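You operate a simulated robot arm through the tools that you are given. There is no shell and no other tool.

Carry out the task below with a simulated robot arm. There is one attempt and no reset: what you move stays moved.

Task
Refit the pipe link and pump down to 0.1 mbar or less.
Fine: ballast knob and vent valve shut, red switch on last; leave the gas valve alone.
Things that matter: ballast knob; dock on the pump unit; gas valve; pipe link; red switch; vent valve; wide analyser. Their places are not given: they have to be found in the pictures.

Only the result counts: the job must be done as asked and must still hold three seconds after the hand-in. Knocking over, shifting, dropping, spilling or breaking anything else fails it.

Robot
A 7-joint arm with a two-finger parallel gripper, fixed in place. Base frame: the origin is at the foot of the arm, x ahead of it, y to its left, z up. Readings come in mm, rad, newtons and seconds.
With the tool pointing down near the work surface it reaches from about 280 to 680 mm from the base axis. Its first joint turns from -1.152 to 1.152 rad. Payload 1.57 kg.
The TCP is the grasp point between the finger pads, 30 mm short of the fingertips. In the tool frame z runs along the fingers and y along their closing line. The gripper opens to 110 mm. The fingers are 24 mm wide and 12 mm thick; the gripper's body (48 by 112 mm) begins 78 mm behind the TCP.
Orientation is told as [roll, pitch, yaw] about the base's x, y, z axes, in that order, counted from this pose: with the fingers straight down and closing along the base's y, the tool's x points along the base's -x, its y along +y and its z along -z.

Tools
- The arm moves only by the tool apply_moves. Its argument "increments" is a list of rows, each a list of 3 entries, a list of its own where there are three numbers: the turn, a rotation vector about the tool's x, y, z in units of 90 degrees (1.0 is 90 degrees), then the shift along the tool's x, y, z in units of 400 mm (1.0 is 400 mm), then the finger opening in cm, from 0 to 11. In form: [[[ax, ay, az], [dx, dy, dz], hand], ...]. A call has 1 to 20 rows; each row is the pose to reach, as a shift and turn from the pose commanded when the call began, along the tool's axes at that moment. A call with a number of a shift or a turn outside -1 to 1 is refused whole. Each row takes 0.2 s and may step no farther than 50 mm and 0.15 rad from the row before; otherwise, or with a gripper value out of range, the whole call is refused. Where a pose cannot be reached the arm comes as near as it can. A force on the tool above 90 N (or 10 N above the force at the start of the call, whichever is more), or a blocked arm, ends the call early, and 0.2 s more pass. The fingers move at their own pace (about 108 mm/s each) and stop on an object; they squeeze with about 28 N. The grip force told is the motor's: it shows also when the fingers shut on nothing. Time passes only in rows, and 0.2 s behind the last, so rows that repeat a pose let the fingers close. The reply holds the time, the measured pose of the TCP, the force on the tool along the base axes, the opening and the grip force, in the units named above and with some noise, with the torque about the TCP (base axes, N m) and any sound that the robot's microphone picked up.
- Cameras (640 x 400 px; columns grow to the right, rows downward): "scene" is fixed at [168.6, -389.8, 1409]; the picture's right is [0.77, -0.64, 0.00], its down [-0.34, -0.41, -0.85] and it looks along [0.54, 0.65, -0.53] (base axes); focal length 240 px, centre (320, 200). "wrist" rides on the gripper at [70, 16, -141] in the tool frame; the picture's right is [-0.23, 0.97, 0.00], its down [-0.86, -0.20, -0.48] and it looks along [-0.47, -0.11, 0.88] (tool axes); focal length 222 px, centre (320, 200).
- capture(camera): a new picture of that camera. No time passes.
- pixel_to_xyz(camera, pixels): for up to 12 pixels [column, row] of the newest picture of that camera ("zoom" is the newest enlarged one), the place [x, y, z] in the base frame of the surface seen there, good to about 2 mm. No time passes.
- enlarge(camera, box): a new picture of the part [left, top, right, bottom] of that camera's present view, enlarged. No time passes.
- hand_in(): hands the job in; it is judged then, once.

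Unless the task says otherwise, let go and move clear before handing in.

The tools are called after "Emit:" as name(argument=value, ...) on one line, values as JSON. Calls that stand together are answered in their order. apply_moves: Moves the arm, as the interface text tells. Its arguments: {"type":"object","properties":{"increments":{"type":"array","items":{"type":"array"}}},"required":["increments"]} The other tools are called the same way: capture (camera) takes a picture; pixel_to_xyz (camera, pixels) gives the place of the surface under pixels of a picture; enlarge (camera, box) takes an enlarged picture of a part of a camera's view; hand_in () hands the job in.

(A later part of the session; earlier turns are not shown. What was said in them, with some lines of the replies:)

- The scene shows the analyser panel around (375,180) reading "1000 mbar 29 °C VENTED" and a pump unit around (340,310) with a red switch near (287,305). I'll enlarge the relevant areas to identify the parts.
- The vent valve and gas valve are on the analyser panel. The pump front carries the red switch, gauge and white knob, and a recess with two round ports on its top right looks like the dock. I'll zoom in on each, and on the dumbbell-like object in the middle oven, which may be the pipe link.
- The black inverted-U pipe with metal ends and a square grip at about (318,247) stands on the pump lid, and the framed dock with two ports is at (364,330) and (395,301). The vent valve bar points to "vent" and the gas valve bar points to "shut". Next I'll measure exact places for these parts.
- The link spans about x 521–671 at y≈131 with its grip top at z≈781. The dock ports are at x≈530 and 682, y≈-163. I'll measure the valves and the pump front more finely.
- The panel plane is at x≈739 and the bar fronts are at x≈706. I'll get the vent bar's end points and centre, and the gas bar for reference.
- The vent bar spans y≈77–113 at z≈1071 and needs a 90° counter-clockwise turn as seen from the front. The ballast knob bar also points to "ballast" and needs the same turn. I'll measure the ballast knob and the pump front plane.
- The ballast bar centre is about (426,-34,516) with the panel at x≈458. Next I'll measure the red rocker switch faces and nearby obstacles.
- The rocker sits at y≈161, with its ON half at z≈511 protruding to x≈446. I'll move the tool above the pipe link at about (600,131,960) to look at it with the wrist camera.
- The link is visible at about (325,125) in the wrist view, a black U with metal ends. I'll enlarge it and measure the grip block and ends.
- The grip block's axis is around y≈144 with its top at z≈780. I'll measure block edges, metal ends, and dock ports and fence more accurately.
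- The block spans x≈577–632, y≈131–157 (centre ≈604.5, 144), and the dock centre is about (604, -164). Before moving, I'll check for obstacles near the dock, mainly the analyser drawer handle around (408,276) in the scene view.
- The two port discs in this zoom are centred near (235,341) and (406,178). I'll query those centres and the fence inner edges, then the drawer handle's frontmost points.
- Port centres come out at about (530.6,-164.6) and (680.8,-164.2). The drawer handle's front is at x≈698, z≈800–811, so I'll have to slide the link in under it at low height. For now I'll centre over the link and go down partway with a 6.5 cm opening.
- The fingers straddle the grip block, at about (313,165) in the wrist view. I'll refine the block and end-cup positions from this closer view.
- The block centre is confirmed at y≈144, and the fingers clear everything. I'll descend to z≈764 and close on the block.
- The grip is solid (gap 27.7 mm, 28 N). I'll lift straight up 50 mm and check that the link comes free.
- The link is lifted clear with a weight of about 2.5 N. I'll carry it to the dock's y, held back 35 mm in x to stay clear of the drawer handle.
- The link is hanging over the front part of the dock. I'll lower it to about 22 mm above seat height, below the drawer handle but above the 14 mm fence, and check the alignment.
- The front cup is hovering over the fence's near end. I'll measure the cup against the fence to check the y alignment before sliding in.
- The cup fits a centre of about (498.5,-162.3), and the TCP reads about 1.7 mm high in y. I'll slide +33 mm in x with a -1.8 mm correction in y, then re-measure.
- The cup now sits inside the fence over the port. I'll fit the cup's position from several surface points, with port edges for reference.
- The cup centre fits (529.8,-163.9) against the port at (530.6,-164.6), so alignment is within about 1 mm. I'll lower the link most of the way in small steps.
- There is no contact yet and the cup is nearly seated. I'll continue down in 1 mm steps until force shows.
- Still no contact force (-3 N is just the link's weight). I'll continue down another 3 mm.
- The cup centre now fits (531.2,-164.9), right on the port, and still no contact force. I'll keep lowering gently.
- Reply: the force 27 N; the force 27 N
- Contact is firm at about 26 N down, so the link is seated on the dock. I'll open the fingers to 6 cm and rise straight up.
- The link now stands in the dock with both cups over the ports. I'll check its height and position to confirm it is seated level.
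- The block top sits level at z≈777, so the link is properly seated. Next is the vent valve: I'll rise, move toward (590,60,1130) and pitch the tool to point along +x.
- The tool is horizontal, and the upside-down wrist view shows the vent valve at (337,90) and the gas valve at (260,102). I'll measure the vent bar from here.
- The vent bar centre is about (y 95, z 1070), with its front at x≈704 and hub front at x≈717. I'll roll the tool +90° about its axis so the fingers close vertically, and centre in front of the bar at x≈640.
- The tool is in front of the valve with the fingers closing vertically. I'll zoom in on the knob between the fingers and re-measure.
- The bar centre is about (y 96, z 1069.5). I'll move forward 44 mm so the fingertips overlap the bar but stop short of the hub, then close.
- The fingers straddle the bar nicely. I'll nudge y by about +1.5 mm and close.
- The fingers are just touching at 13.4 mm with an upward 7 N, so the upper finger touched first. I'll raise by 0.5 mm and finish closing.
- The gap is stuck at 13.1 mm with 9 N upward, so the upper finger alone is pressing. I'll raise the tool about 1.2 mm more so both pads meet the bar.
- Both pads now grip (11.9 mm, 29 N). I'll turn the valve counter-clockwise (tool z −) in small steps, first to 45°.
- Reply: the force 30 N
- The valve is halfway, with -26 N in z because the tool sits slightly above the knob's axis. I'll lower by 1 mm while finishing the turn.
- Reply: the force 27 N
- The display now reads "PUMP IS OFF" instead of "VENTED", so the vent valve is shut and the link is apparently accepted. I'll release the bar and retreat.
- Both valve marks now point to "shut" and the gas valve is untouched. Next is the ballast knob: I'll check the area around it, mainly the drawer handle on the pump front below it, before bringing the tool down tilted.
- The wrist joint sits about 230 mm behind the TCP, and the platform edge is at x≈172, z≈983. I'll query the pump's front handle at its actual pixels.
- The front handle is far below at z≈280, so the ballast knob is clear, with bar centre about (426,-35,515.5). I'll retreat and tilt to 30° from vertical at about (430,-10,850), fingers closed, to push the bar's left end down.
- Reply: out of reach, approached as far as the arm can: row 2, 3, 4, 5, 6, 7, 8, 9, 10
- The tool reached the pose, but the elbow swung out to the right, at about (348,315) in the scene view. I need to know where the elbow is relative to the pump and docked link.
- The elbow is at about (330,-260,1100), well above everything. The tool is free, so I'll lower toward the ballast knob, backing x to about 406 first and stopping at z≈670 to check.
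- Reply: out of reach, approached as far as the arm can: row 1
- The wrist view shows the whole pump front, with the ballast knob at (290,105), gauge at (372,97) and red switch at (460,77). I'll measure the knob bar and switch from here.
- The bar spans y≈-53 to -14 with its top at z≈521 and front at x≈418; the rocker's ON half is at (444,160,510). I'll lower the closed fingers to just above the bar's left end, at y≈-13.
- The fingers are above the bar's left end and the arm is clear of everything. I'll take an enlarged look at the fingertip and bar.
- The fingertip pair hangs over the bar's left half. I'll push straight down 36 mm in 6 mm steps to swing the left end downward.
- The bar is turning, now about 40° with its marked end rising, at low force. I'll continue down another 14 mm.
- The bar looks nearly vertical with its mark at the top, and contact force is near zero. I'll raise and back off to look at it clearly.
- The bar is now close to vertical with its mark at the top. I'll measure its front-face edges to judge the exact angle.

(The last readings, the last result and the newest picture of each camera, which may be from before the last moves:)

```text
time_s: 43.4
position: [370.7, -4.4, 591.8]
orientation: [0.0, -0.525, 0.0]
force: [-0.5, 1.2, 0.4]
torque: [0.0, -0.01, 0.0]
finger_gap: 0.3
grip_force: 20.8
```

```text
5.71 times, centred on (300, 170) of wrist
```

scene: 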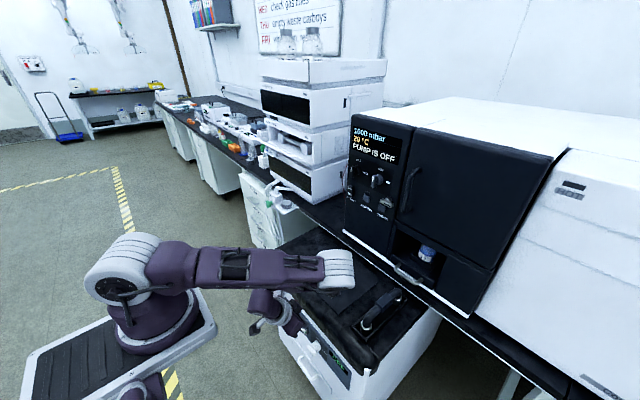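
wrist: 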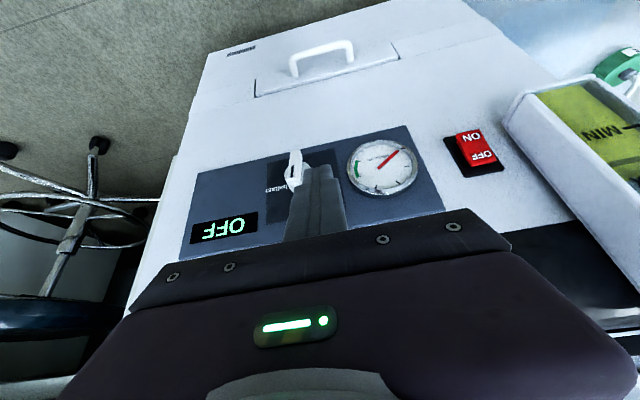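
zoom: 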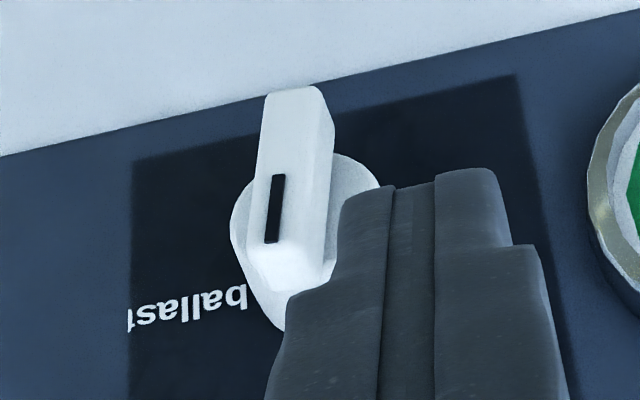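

The bar leans about 8° short of vertical (about 82° turned). I'll straighten it by squeezing it between the pads, moving above it at (405,-34,600) with a 12° tilt and 4.5 cm opening.

Emit:
apply_moves(increments=[[[0, 0.05, 0], [-0.02, -0.0185, -0.02], 2], [[0, 0.1, 0], [-0.042, -0.037, -0.01], 4], [[0, 0.15, 0], [-0.063, -0.0555, 0.005], 4.5], [[0, 0.2, 0], [-0.0845, -0.074, 0.0251], 4.5], [[0, 0.2, 0], [-0.0845, -0.074, 0.0251], 4.5], [[0, 0.2, 0], [-0.0845, -0.074, 0.0251], 4.5]])

Emit:
capture(camera="wrist")

Emit:
capture(camera="scene")

```text
time_s: 44.8
position: [406.4, -33.0, 600.4]
orientation: [0.0, -0.208, -0.002]
force: [-1.6, 0.3, -1.3]
torque: [0.01, -0.03, -0.03]
finger_gap: 45.3
grip_force: 0.0
```

```text
taken
```

wrist: 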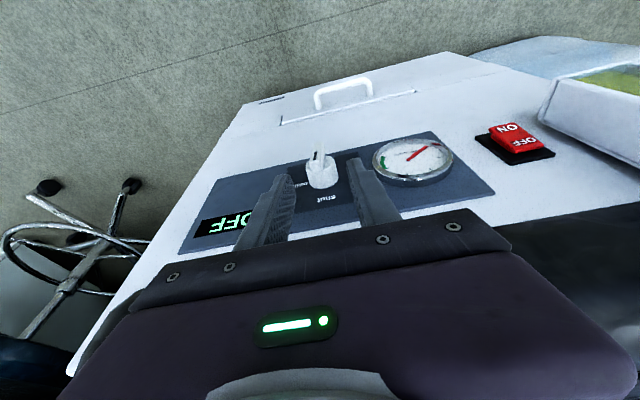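

```text
taken
```

scene: 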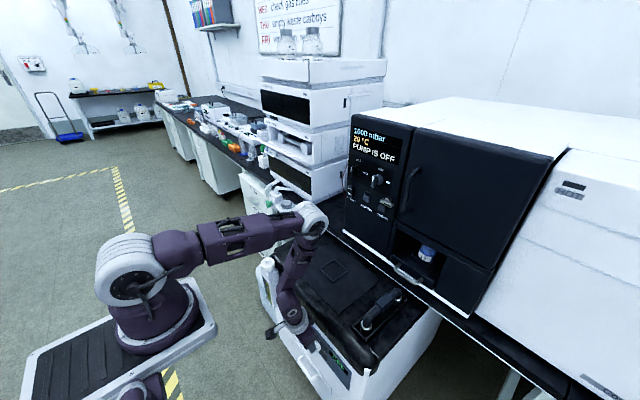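

The fingers now straddle the knob from above, with the bar at (320,155). I'll zoom in to confirm centring before lowering.

Emit:
enlarge(camera="wrist", box=[260, 125, 400, 225])

Emit:
pixel_to_xyz(camera="wrist", pixels=[[317, 160], [313, 160], [321, 160], [311, 170], [334, 170], [320, 145], [318, 150], [322, 150], [325, 180], [316, 165]])

```text
4.00 times, centred on (330, 175) of wrist
```

zoom: 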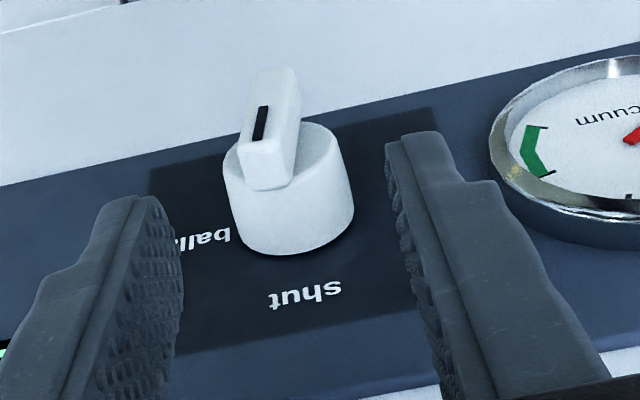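

```text
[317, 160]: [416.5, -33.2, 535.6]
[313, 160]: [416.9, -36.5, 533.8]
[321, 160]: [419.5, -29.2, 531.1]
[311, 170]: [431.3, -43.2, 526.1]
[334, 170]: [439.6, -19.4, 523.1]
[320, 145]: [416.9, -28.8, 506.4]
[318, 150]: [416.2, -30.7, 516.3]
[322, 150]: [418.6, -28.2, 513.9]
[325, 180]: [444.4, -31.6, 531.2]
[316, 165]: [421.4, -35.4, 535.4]
```

The bar is centred between the pads with its top at z≈535. I'll lower about 83 mm so the pads flank the whole bar in front of the hub, then close gently.

Emit:
apply_moves(increments=[[[0, 0, 0], [0.01, -0.001, 0.07], 4.5], [[0, 0, 0], [0.02, -0.001, 0.14], 4.5], [[0, 0, 0], [0.03, -0.001, 0.207], 4.5], [[0, 0, 0], [0.03, -0.001, 0.207], 4.5]])

Emit:
capture(camera="wrist")

Emit:
enlarge(camera="scene", box=[290, 310, 370, 370])

```text
time_s: 45.8
position: [412.2, -34.6, 518.7]
orientation: [0.0, -0.21, 0.001]
force: [0.5, 0.0, -0.4]
torque: [0.03, 0.03, -0.01]
finger_gap: 45.1
grip_force: 0.0
```

```text
taken
```

wrist: 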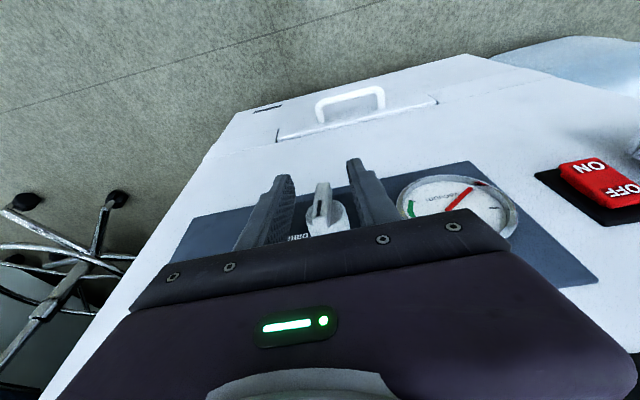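

```text
6.67 times, centred on (330, 340) of scene
```

zoom: 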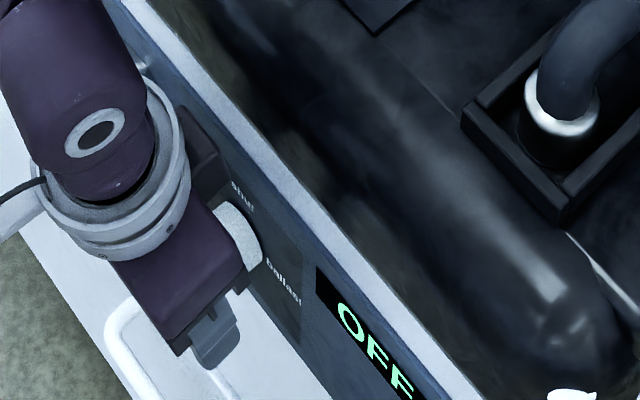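

The fingers flank the bar with no contact. I'll close onto it slowly to align it vertically.

Emit:
apply_moves(increments=[[[0, 0, 0], [0, 0, 0], 3.5], [[0, 0, 0], [0, 0, 0], 2.5], [[0, 0, 0], [0, 0, 0], 1.8], [[0, 0, 0], [0, 0, 0], 1.3], [[0, 0, 0], [0, 0, 0], 1.0], [[0, 0, 0], [0, 0, 0], 0.8], [[0, 0, 0], [0, 0, 0], 0.8]])

Emit:
enlarge(camera="wrist", box=[260, 125, 400, 225])

```text
time_s: 47.4
position: [412.4, -34.1, 518.7]
orientation: [0.001, -0.21, -0.002]
force: [0.0, -6.3, -0.3]
torque: [0.0, -0.11, -0.06]
finger_gap: 13.4
grip_force: 3.1
```

```text
4.00 times, centred on (330, 175) of wrist
```

zoom: 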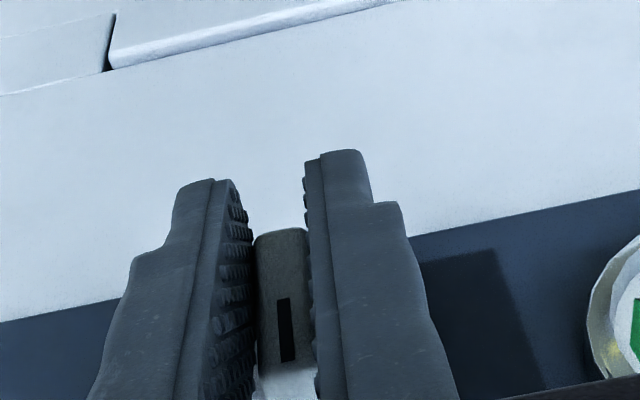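

The -y pad touched first (6 N sideways, gap 13.4 mm), so I'll shift 1 mm toward -y and complete the squeeze.

Emit:
apply_moves(increments=[[[0, 0, 0], [0, -0.002, 0], 0.8], [[0, 0, 0], [0, -0.003, 0], 0.6], [[0, 0, 0], [0, -0.003, 0], 0.6], [[0, 0, 0], [0, -0.003, 0], 0.6]])

Emit:
enlarge(camera="wrist", box=[260, 125, 400, 225])

```text
time_s: 48.4
position: [411.7, -34.6, 517.6]
orientation: [0.0, -0.211, 0.001]
force: [0.3, -0.5, -15.3]
torque: [0.0, 0.04, -0.04]
finger_gap: 12.1
grip_force: 29.3
```

```text
4.00 times, centred on (330, 175) of wrist
```

zoom: 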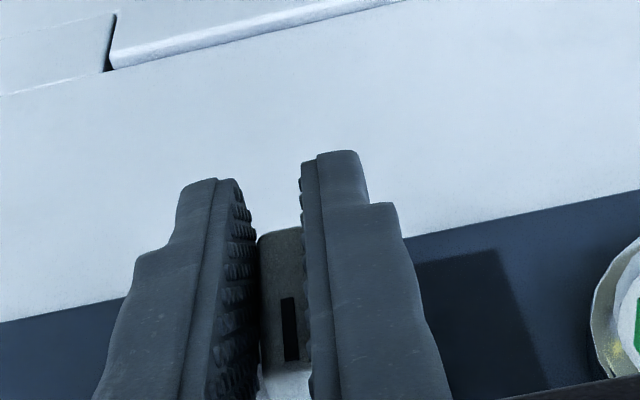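

The pads now hold the bar flat at 12.1 mm, so it is vertical at "shut". I'll open and lift away the way I came.

Emit:
apply_moves(increments=[[[0, 0, 0], [0, 0, 0], 1.8], [[0, 0, 0], [0, 0, 0], 3], [[0, 0, 0], [0, 0, 0], 4.5], [[0, 0, 0], [0, 0, 0], 4.5]])

Emit:
apply_moves(increments=[[[0, 0, 0], [0, 0, -0.06], 4.5], [[0, 0, 0], [0, 0, -0.14], 4.5], [[0, 0, 0], [0.02, 0, -0.22], 4.5], [[0, 0, 0], [0.05, 0, -0.28], 4.5], [[0, 0, 0], [0.05, 0, -0.28], 4.5]])

Emit:
capture(camera="wrist")

Emit:
enlarge(camera="wrist", box=[260, 90, 400, 190])

Emit:
enlarge(camera="scene", box=[308, 338, 332, 358])

```text
time_s: 49.4
position: [412.7, -35.9, 517.8]
orientation: [-0.001, -0.209, 0.0]
force: [1.3, 0.9, 0.8]
torque: [0.02, -0.01, -0.01]
finger_gap: 45.2
grip_force: 0.0
```

```text
time_s: 50.6
position: [370.5, -35.0, 624.2]
orientation: [-0.001, -0.209, 0.0]
force: [1.0, -0.1, 0.1]
torque: [0.02, 0.01, -0.01]
finger_gap: 45.1
grip_force: 0.0
```

```text
taken
```

wrist: 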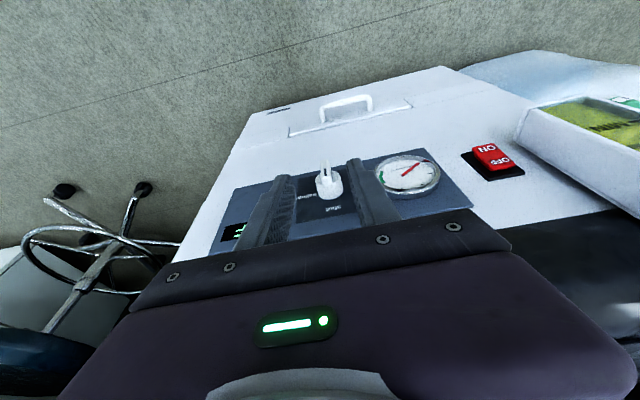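

```text
4.00 times, centred on (330, 140) of wrist
```

zoom: 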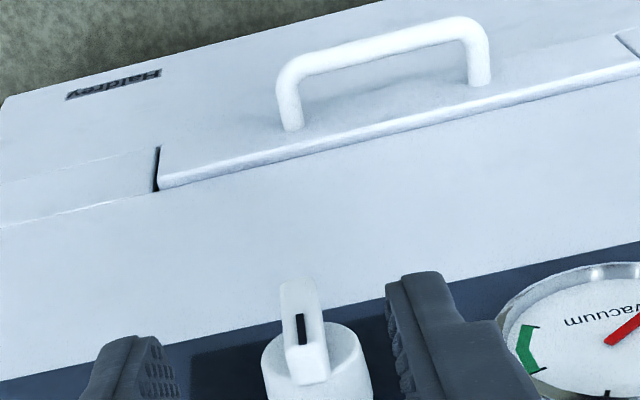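

```text
16.00 times, centred on (320, 348) of scene
```

zoom: 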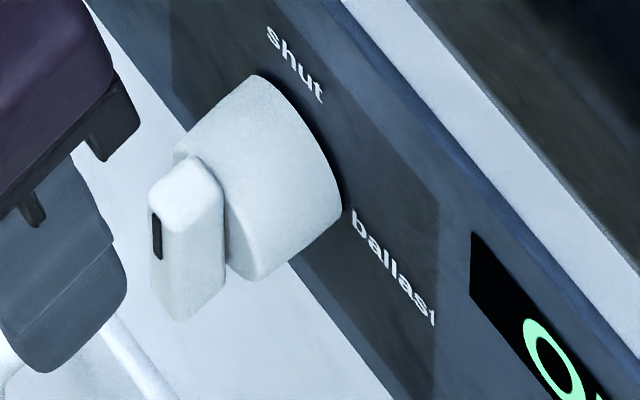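

The ballast bar now stands upright with its mark toward "shut". Before pressing the red switch I'll check the white filter box beside it for clearance.

Emit:
pixel_to_xyz(camera="wrist", pixels=[[522, 120], [530, 105], [560, 120], [600, 140], [630, 180], [545, 160], [600, 185], [480, 155], [490, 147], [500, 160], [515, 170], [478, 165]])

Emit:
pixel_to_xyz(camera="scene", pixels=[[262, 275], [272, 280], [268, 300], [276, 300], [265, 262], [272, 265], [278, 285], [270, 318]])

Emit:
enlarge(camera="scene", box=[240, 245, 320, 325])

Emit:
enlarge(camera="scene", box=[340, 110, 420, 200])

```text
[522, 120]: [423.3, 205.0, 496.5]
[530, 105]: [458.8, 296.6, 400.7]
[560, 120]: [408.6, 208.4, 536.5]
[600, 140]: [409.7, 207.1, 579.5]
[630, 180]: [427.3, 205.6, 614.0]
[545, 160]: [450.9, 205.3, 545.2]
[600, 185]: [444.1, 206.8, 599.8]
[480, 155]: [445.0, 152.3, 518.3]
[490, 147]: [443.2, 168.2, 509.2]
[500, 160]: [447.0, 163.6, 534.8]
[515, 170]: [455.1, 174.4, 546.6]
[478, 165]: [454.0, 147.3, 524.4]
```

```text
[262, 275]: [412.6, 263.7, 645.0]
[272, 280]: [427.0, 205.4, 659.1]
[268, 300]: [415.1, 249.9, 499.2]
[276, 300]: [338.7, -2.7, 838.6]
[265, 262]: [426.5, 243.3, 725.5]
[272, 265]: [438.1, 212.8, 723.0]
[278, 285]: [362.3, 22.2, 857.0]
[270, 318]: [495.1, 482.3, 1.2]
```

```text
5.00 times, centred on (280, 285) of scene
```

zoom: 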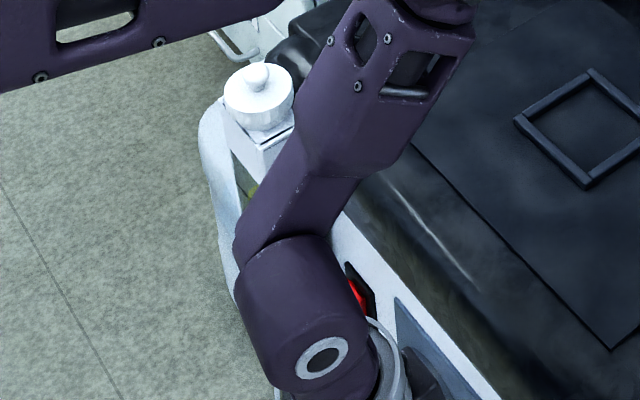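

```text
4.44 times, centred on (380, 155) of scene
```

zoom: 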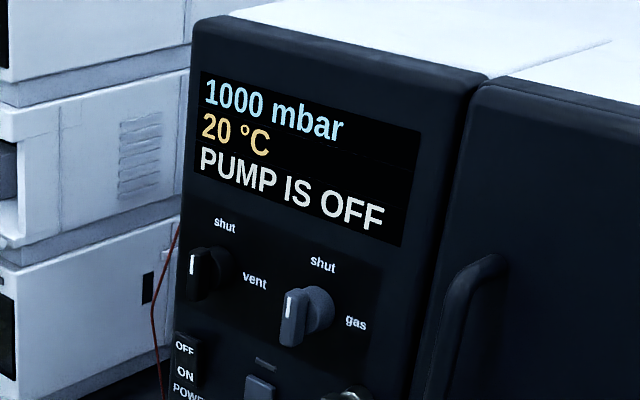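

The filter box front is at x≈408 for y≥205, so I'll use a 45° tilt to keep the gripper body well back from it. I'll move to (380,159,600) with fingers closed and check the view.

Emit:
apply_moves(increments=[[[0, -0.0611, 0], [-0.0018, 0.08, 0.0106], 3], [[0, -0.1222, 0], [-0.0036, 0.16, 0.0212], 1], [[0, -0.1833, 0], [-0.0054, 0.245, 0.0318], 0], [[0, -0.2444, 0], [-0.0071, 0.33, 0.0424], 0], [[0, -0.3056, 0], [-0.0089, 0.41, 0.053], 0], [[0, -0.3667, 0], [-0.0107, 0.485, 0.0636], 0], [[0, -0.3667, 0], [-0.0107, 0.485, 0.0636], 0]])

Emit:
capture(camera="wrist")

Emit:
capture(camera="scene")

```text
time_s: 52.2
position: [379.4, 157.2, 597.5]
orientation: [0.0, -0.785, 0.001]
force: [-0.2, 0.3, 0.0]
torque: [0.0, 0.01, -0.01]
finger_gap: 0.5
grip_force: 20.9
```

```text
taken
```

wrist: 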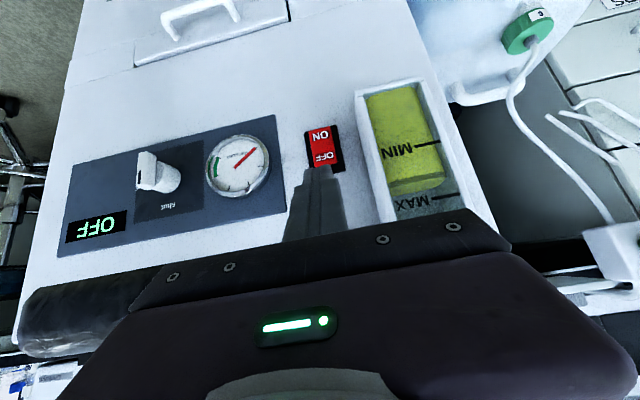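

```text
taken
```

scene: 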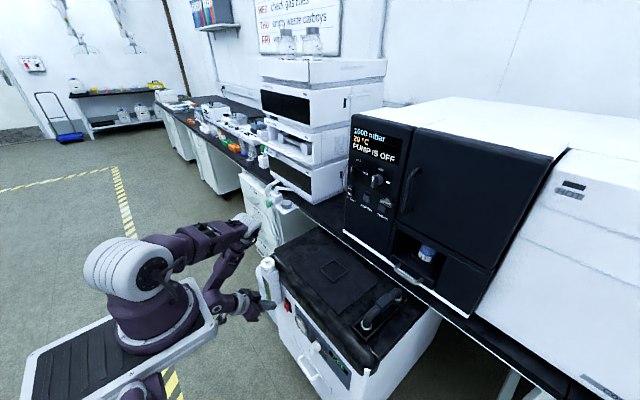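

The wrist view looks straight at the switch, with ON at (318,134) and OFF at (326,157). I'll measure it from here and compare with the fingertip position.

Emit:
enlarge(camera="wrist", box=[280, 110, 370, 190])

Emit:
pixel_to_xyz(camera="wrist", pixels=[[309, 130], [326, 127], [318, 130], [318, 136], [320, 145], [325, 155], [316, 165], [335, 162], [310, 138], [330, 135], [322, 172], [340, 150]])

```text
5.00 times, centred on (325, 150) of wrist
```

zoom: 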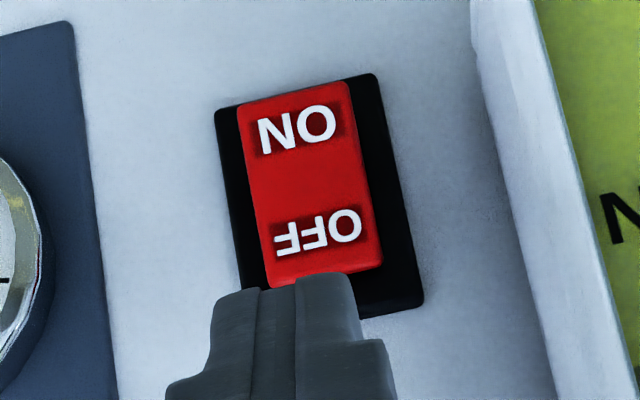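

```text
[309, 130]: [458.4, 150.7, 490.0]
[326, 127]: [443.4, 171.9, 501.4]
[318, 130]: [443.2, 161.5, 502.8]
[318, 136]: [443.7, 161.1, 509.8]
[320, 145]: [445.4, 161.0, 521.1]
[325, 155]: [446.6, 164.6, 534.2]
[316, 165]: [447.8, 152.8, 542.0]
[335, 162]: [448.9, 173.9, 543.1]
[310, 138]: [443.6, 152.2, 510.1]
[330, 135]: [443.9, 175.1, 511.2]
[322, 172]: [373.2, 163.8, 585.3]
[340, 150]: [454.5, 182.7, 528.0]
```

The rocker spans z≈500–544, and ON should be pressed at about (443.6,162,508). I'll move the fingertip's front corner to just in front of it.

Emit:
apply_moves(increments=[[[0, 0, 0], [0.03, 0.005, 0.06], 0], [[0, 0, 0], [0.06, 0.01, 0.125], 0], [[0, 0, 0], [0.0877, 0.01, 0.1888], 0], [[0, 0, 0], [0.0877, 0.01, 0.1888], 0]])

Emit:
enlarge(camera="wrist", box=[260, 110, 380, 210])

Emit:
enlarge(camera="scene", box=[245, 270, 325, 340])

```text
time_s: 53.2
position: [405.4, 169.2, 535.6]
orientation: [0.0, -0.786, 0.0]
force: [0.3, -0.5, -0.5]
torque: [-0.01, 0.01, 0.02]
finger_gap: 0.0
grip_force: 21.5
out of reach, approached as far as the arm can: row 3, 4
```

```text
4.00 times, centred on (320, 160) of wrist
```

zoom: 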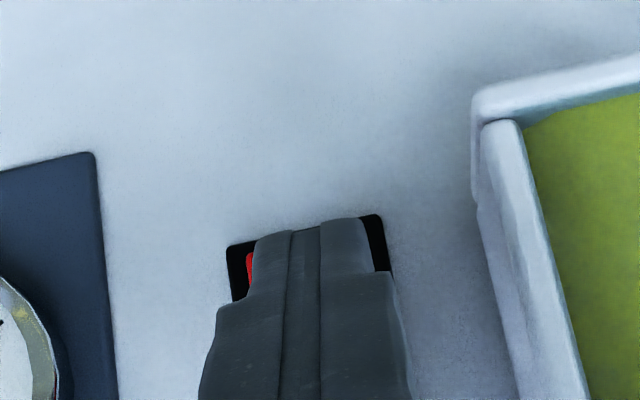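

```text
5.71 times, centred on (285, 305) of scene
```

zoom: 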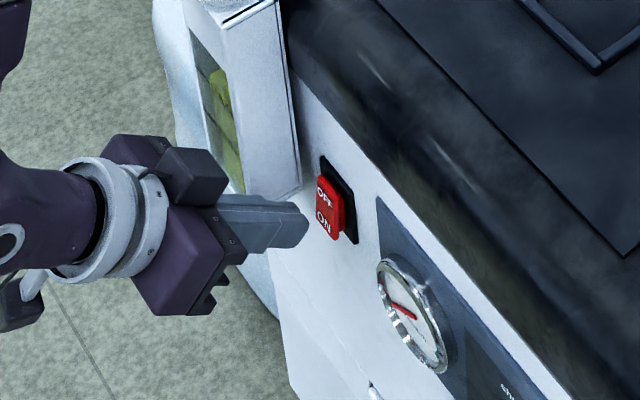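

The 45° pose is just out of reach (rows 3 and 4), leaving the tip about 15 mm too high and not yet touching. I'll back off slightly and reduce the tilt to 33°, with y≈157 to keep clearance from the filter box.

Emit:
apply_moves(increments=[[[0, 0.0333, 0], [-0.0088, -0.0075, -0.0442], 0], [[0, 0.0667, 0], [-0.0088, -0.011, -0.0442], 0], [[0, 0.1, 0], [-0.0133, -0.015, -0.04], 0], [[0, 0.1333, 0], [-0.0177, -0.015, -0.0354], 0], [[0, 0.1333, 0], [-0.0177, -0.015, -0.0354], 0]])

Emit:
enlarge(camera="wrist", box=[260, 110, 380, 210])

Emit:
enlarge(camera="scene", box=[245, 270, 325, 340])

```text
time_s: 54.4
position: [400.9, 161.0, 553.2]
orientation: [-0.001, -0.576, 0.001]
force: [0.3, -0.9, -0.7]
torque: [-0.01, 0.01, 0.0]
finger_gap: 0.0
grip_force: 21.5
```

```text
4.00 times, centred on (320, 160) of wrist
```

zoom: 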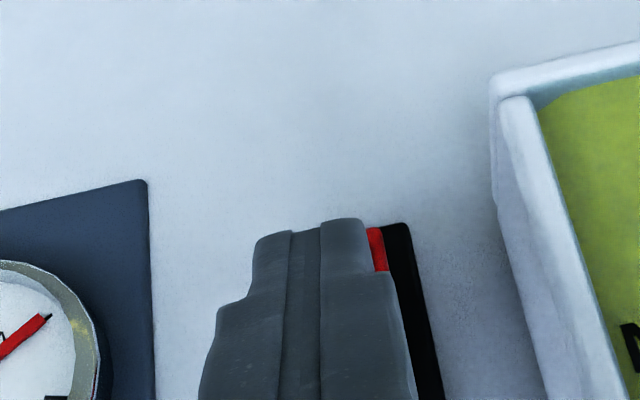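

```text
5.71 times, centred on (285, 305) of scene
```

zoom: 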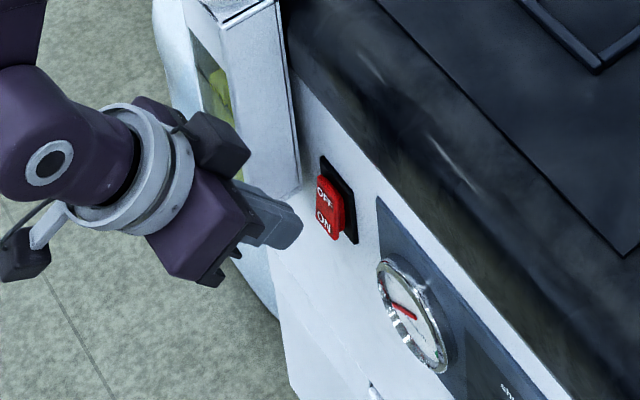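

The 33° pose is reachable, now at (401,161,553). I'll lower to bring the tip's front corner opposite the ON half, at about (438,157,508).

Emit:
apply_moves(increments=[[[0, 0, 0], [0.012, -0.005, 0.03], 0], [[0, 0, 0], [0.0138, -0.01, 0.0703], 0], [[0, 0, 0], [0.0138, -0.01, 0.0703], 0]])

Emit:
enlarge(camera="scene", box=[245, 270, 325, 340])

Emit:
enlarge(camera="wrist", box=[260, 110, 380, 210])

```text
time_s: 55.2
position: [410.9, 156.8, 527.8]
orientation: [-0.001, -0.576, -0.001]
force: [0.3, -0.5, -0.9]
torque: [0.03, 0.0, -0.05]
finger_gap: 0.0
grip_force: 21.5
```

```text
5.71 times, centred on (285, 305) of scene
```

zoom: 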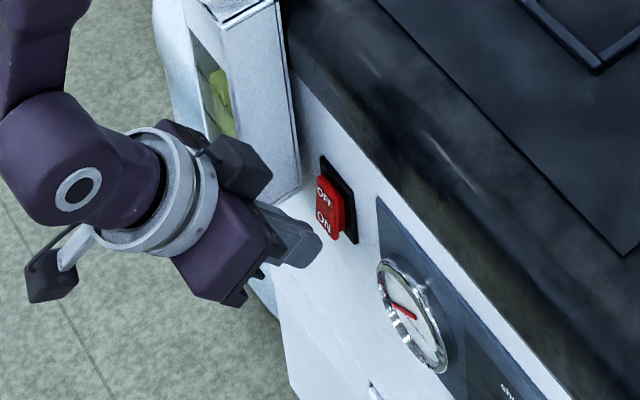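

```text
4.00 times, centred on (320, 160) of wrist
```

zoom: 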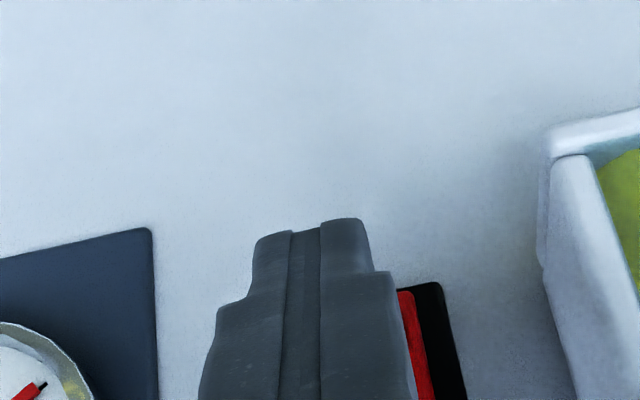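

The tip is just in front of and slightly below the ON label. I'll press forward in small steps up to 10 mm.

Emit:
apply_moves(increments=[[[0, 0, 0], [-0.0063, 0, 0.0041], 0], [[0, 0, 0], [-0.0105, 0, 0.0068], 0], [[0, 0, 0], [-0.0147, 0, 0.0095], 0], [[0, 0, 0], [-0.0189, 0, 0.0123], 0], [[0, 0, 0], [-0.021, 0, 0.0136], 0]])

Emit:
enlarge(camera="scene", box=[245, 270, 325, 340])

Emit:
enlarge(camera="scene", box=[340, 110, 420, 200])

```text
time_s: 56.4
position: [421.1, 157.1, 527.0]
orientation: [-0.001, -0.577, 0.001]
force: [-1.7, 0.2, 0.0]
torque: [0.03, 0.0, 0.0]
finger_gap: 0.0
grip_force: 21.3
```

```text
5.71 times, centred on (285, 305) of scene
```

zoom: 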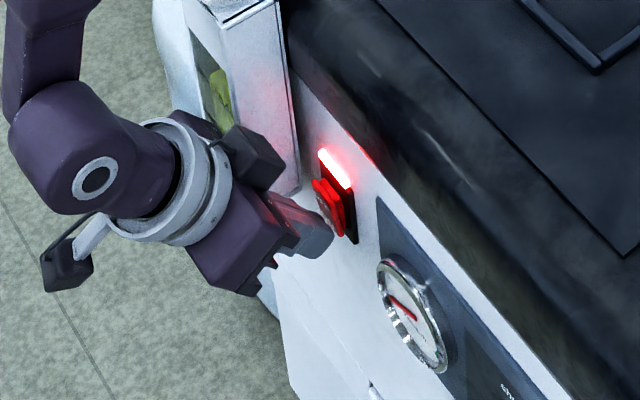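

```text
4.44 times, centred on (380, 155) of scene
```

zoom: 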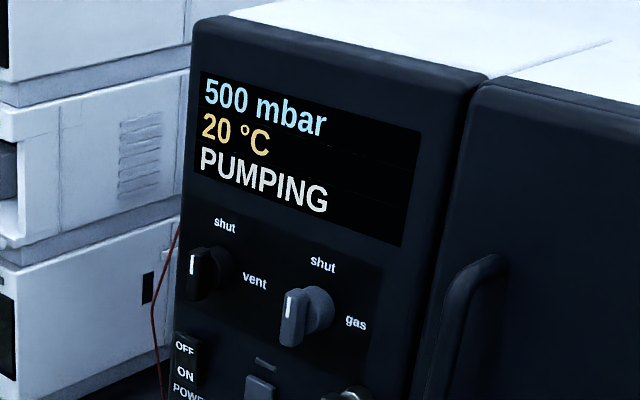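

The switch flipped with its lamp lit, and the display reads "500 mbar PUMPING". I'll back the finger straight out, then retreat and monitor the pressure.

Emit:
apply_moves(increments=[[[0, 0, 0], [0.0105, 0, -0.0068], 0], [[0, 0, 0], [0.042, 0, -0.0272], 0], [[0, 0, 0], [0.075, 0, -0.0487], 0], [[0, 0, 0], [0.075, 0, -0.12], 0], [[0, 0, 0], [0.075, -0.03, -0.2], 0], [[0, 0, 0], [0.075, -0.03, -0.2], 0]])

Emit:
capture(camera="scene")

Emit:
enlarge(camera="scene", box=[340, 110, 420, 200])

Emit:
capture(camera="wrist")

```text
time_s: 57.8
position: [352.7, 144.5, 578.7]
orientation: [0.0, -0.575, -0.001]
force: [-0.3, -0.3, 0.1]
torque: [-0.03, 0.0, 0.02]
finger_gap: 0.2
grip_force: 20.6
```

```text
taken
```

scene: 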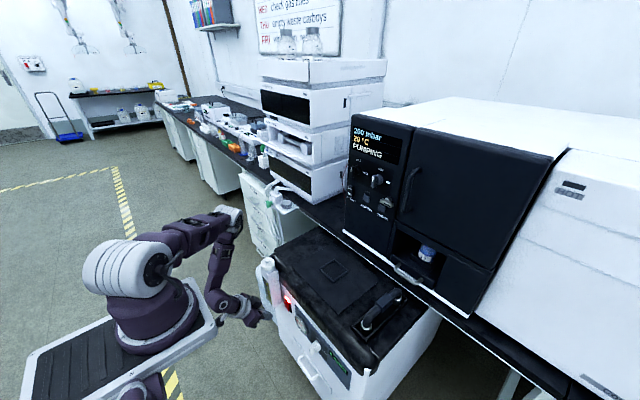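

```text
4.44 times, centred on (380, 155) of scene
```

zoom: 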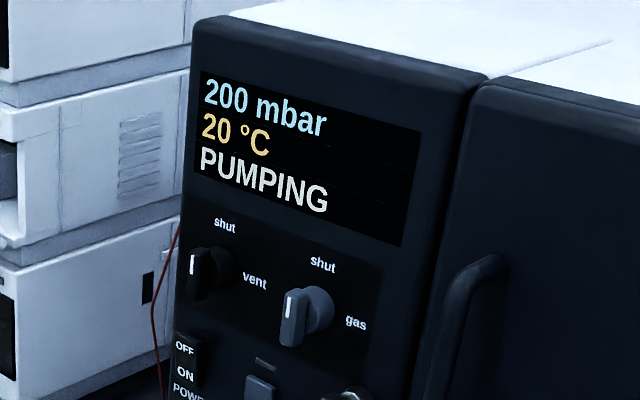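

```text
taken
```

wrist: 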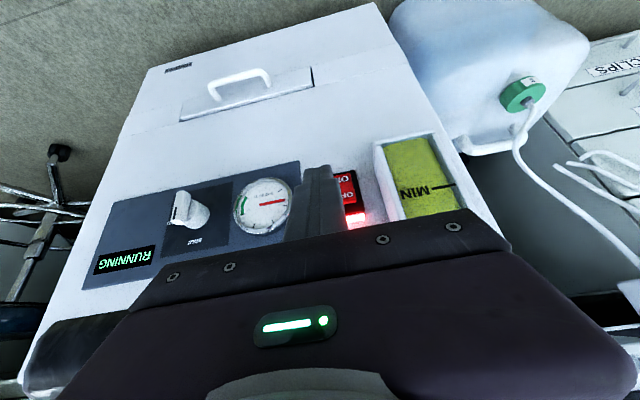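

The pump shows RUNNING and the pressure is down to 200 mbar. I'll hold position and let time pass while watching the display.

Emit:
apply_moves(increments=[[[0, 0, 0], [0, 0, 0], 0], [[0, 0, 0], [0, 0, 0], 0], [[0, 0, 0], [0, 0, 0], 0], [[0, 0, 0], [0, 0, 0], 0], [[0, 0, 0], [0, 0, 0], 0], [[0, 0, 0], [0, 0, 0], 0], [[0, 0, 0], [0, 0, 0], 0], [[0, 0, 0], [0, 0, 0], 0], [[0, 0, 0], [0, 0, 0], 0], [[0, 0, 0], [0, 0, 0], 0], [[0, 0, 0], [0, 0, 0], 0], [[0, 0, 0], [0, 0, 0], 0], [[0, 0, 0], [0, 0, 0], 0], [[0, 0, 0], [0, 0, 0], 0], [[0, 0, 0], [0, 0, 0], 0], [[0, 0, 0], [0, 0, 0], 0], [[0, 0, 0], [0, 0, 0], 0], [[0, 0, 0], [0, 0, 0], 0], [[0, 0, 0], [0, 0, 0], 0], [[0, 0, 0], [0, 0, 0], 0]])

Emit:
enlarge(camera="scene", box=[340, 110, 420, 200])

Emit:
enlarge(camera="wrist", box=[80, 140, 390, 290])

```text
time_s: 62.0
position: [353.3, 146.1, 577.1]
orientation: [0.001, -0.576, -0.002]
force: [-0.7, 0.0, -0.4]
torque: [0.02, 0.01, 0.01]
finger_gap: 0.0
grip_force: 21.0
```

```text
4.44 times, centred on (380, 155) of scene
```

zoom: 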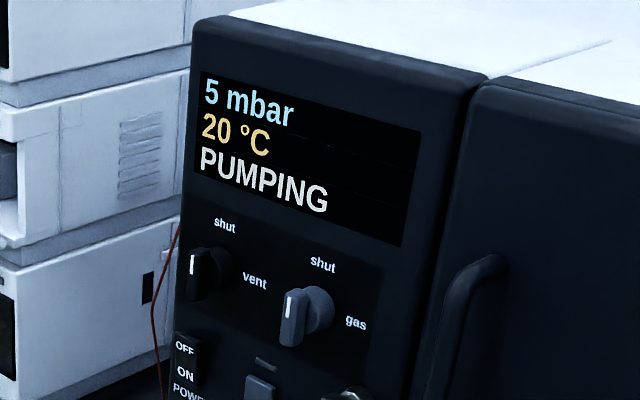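

```text
2.06 times, centred on (235, 215) of wrist
```

zoom: 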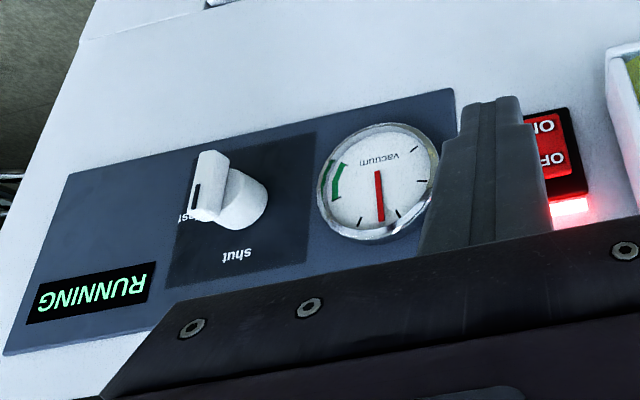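

The pressure has dropped to 5 mbar and is still falling. I'll keep waiting.

Emit:
apply_moves(increments=[[[0, 0, 0], [0, 0, 0], 0], [[0, 0, 0], [0, 0, 0], 0], [[0, 0, 0], [0, 0, 0], 0], [[0, 0, 0], [0, 0, 0], 0], [[0, 0, 0], [0, 0, 0], 0], [[0, 0, 0], [0, 0, 0], 0], [[0, 0, 0], [0, 0, 0], 0], [[0, 0, 0], [0, 0, 0], 0], [[0, 0, 0], [0, 0, 0], 0], [[0, 0, 0], [0, 0, 0], 0], [[0, 0, 0], [0, 0, 0], 0], [[0, 0, 0], [0, 0, 0], 0], [[0, 0, 0], [0, 0, 0], 0], [[0, 0, 0], [0, 0, 0], 0], [[0, 0, 0], [0, 0, 0], 0], [[0, 0, 0], [0, 0, 0], 0], [[0, 0, 0], [0, 0, 0], 0], [[0, 0, 0], [0, 0, 0], 0], [[0, 0, 0], [0, 0, 0], 0], [[0, 0, 0], [0, 0, 0], 0]])

Emit:
enlarge(camera="scene", box=[340, 110, 420, 200])

```text
time_s: 66.2
position: [352.2, 144.5, 577.2]
orientation: [0.0, -0.575, 0.0]
force: [-0.4, -0.1, 0.3]
torque: [-0.02, 0.0, -0.01]
finger_gap: 0.0
grip_force: 21.5
```

```text
4.44 times, centred on (380, 155) of scene
```

zoom: 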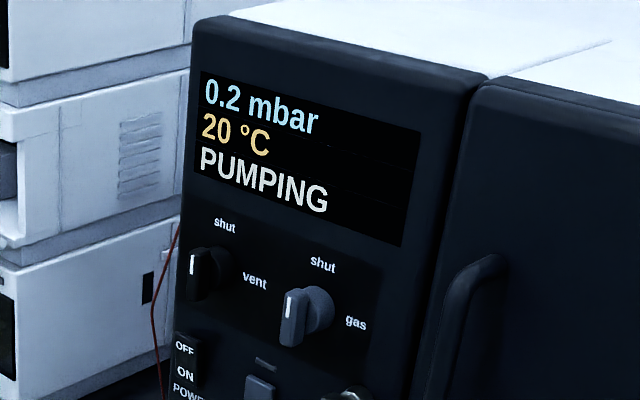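

The display reads 0.2 mbar, so it needs a bit more time. I'll wait another 4 seconds.

Emit:
apply_moves(increments=[[[0, 0, 0], [0, 0, 0], 0], [[0, 0, 0], [0, 0, 0], 0], [[0, 0, 0], [0, 0, 0], 0], [[0, 0, 0], [0, 0, 0], 0], [[0, 0, 0], [0, 0, 0], 0], [[0, 0, 0], [0, 0, 0], 0], [[0, 0, 0], [0, 0, 0], 0], [[0, 0, 0], [0, 0, 0], 0], [[0, 0, 0], [0, 0, 0], 0], [[0, 0, 0], [0, 0, 0], 0], [[0, 0, 0], [0, 0, 0], 0], [[0, 0, 0], [0, 0, 0], 0], [[0, 0, 0], [0, 0, 0], 0], [[0, 0, 0], [0, 0, 0], 0], [[0, 0, 0], [0, 0, 0], 0], [[0, 0, 0], [0, 0, 0], 0], [[0, 0, 0], [0, 0, 0], 0], [[0, 0, 0], [0, 0, 0], 0], [[0, 0, 0], [0, 0, 0], 0], [[0, 0, 0], [0, 0, 0], 0]])

Emit:
enlarge(camera="scene", box=[340, 110, 420, 200])

Emit:
capture(camera="scene")

Emit:
enlarge(camera="scene", box=[260, 230, 430, 380])

```text
time_s: 70.4
position: [353.9, 145.7, 578.5]
orientation: [-0.001, -0.574, -0.001]
force: [-0.9, -0.8, -0.2]
torque: [-0.02, 0.06, -0.01]
finger_gap: 0.0
grip_force: 21.0
```

```text
4.44 times, centred on (380, 155) of scene
```

zoom: 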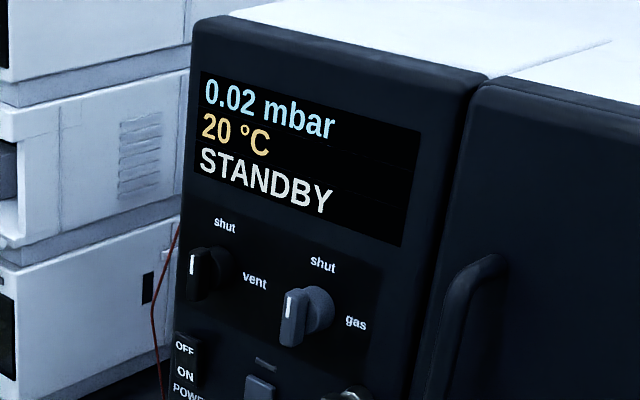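

```text
taken
```

scene: 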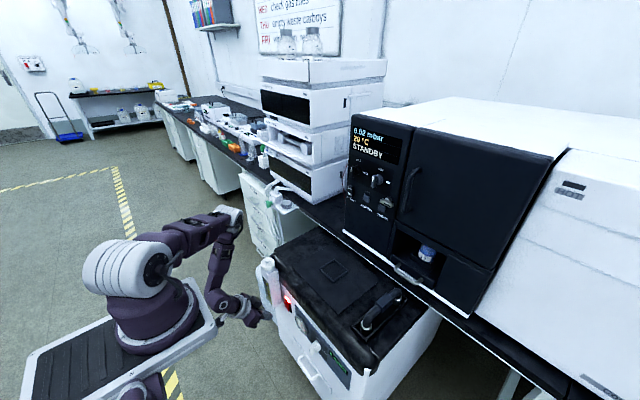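

```text
2.67 times, centred on (345, 305) of scene
```

zoom: 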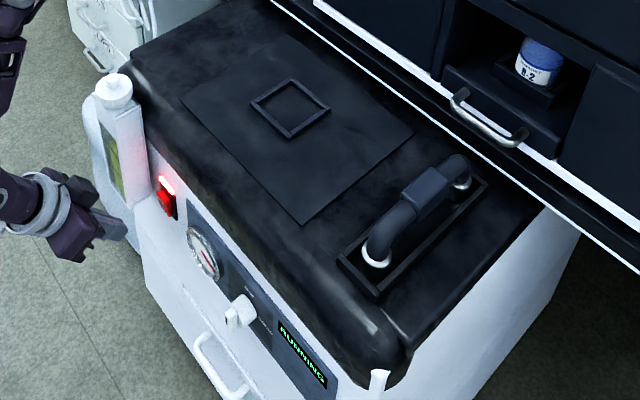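

The display reads "0.02 mbar STANDBY" and the pump shows RUNNING. The link sits in the dock, both the vent valve and ballast knob point to shut, the gas valve is untouched, and the gripper is clear of the pump. I'm handing in.

Emit:
hand_in()

```text
The job is handed in.
```

The pipe link is back in the dock, and the analyser has pumped down to 0.02 mbar. At hand-in its display read "STANDBY". I don't have the judge's result; only the hand-in itself was confirmed.

- **Pipe link:** seated level in the dock on the pump unit, with both ends centred on the ports to within about 1 mm.
- **Vent valve:** turned to shut. The display changed from "VENTED" to "PUMP IS OFF" when it closed.
- **Ballast knob:** turned to shut. My first push left it about 8° short, so I gripped it and squared it to vertical.
- **Red switch:** switched on last. The lamp lit and the pump shows "RUNNING".
- **Gas valve:** not touched; it still points to shut.

I saw nothing else moved or knocked over. The gripper was well clear of the pump at hand-in.
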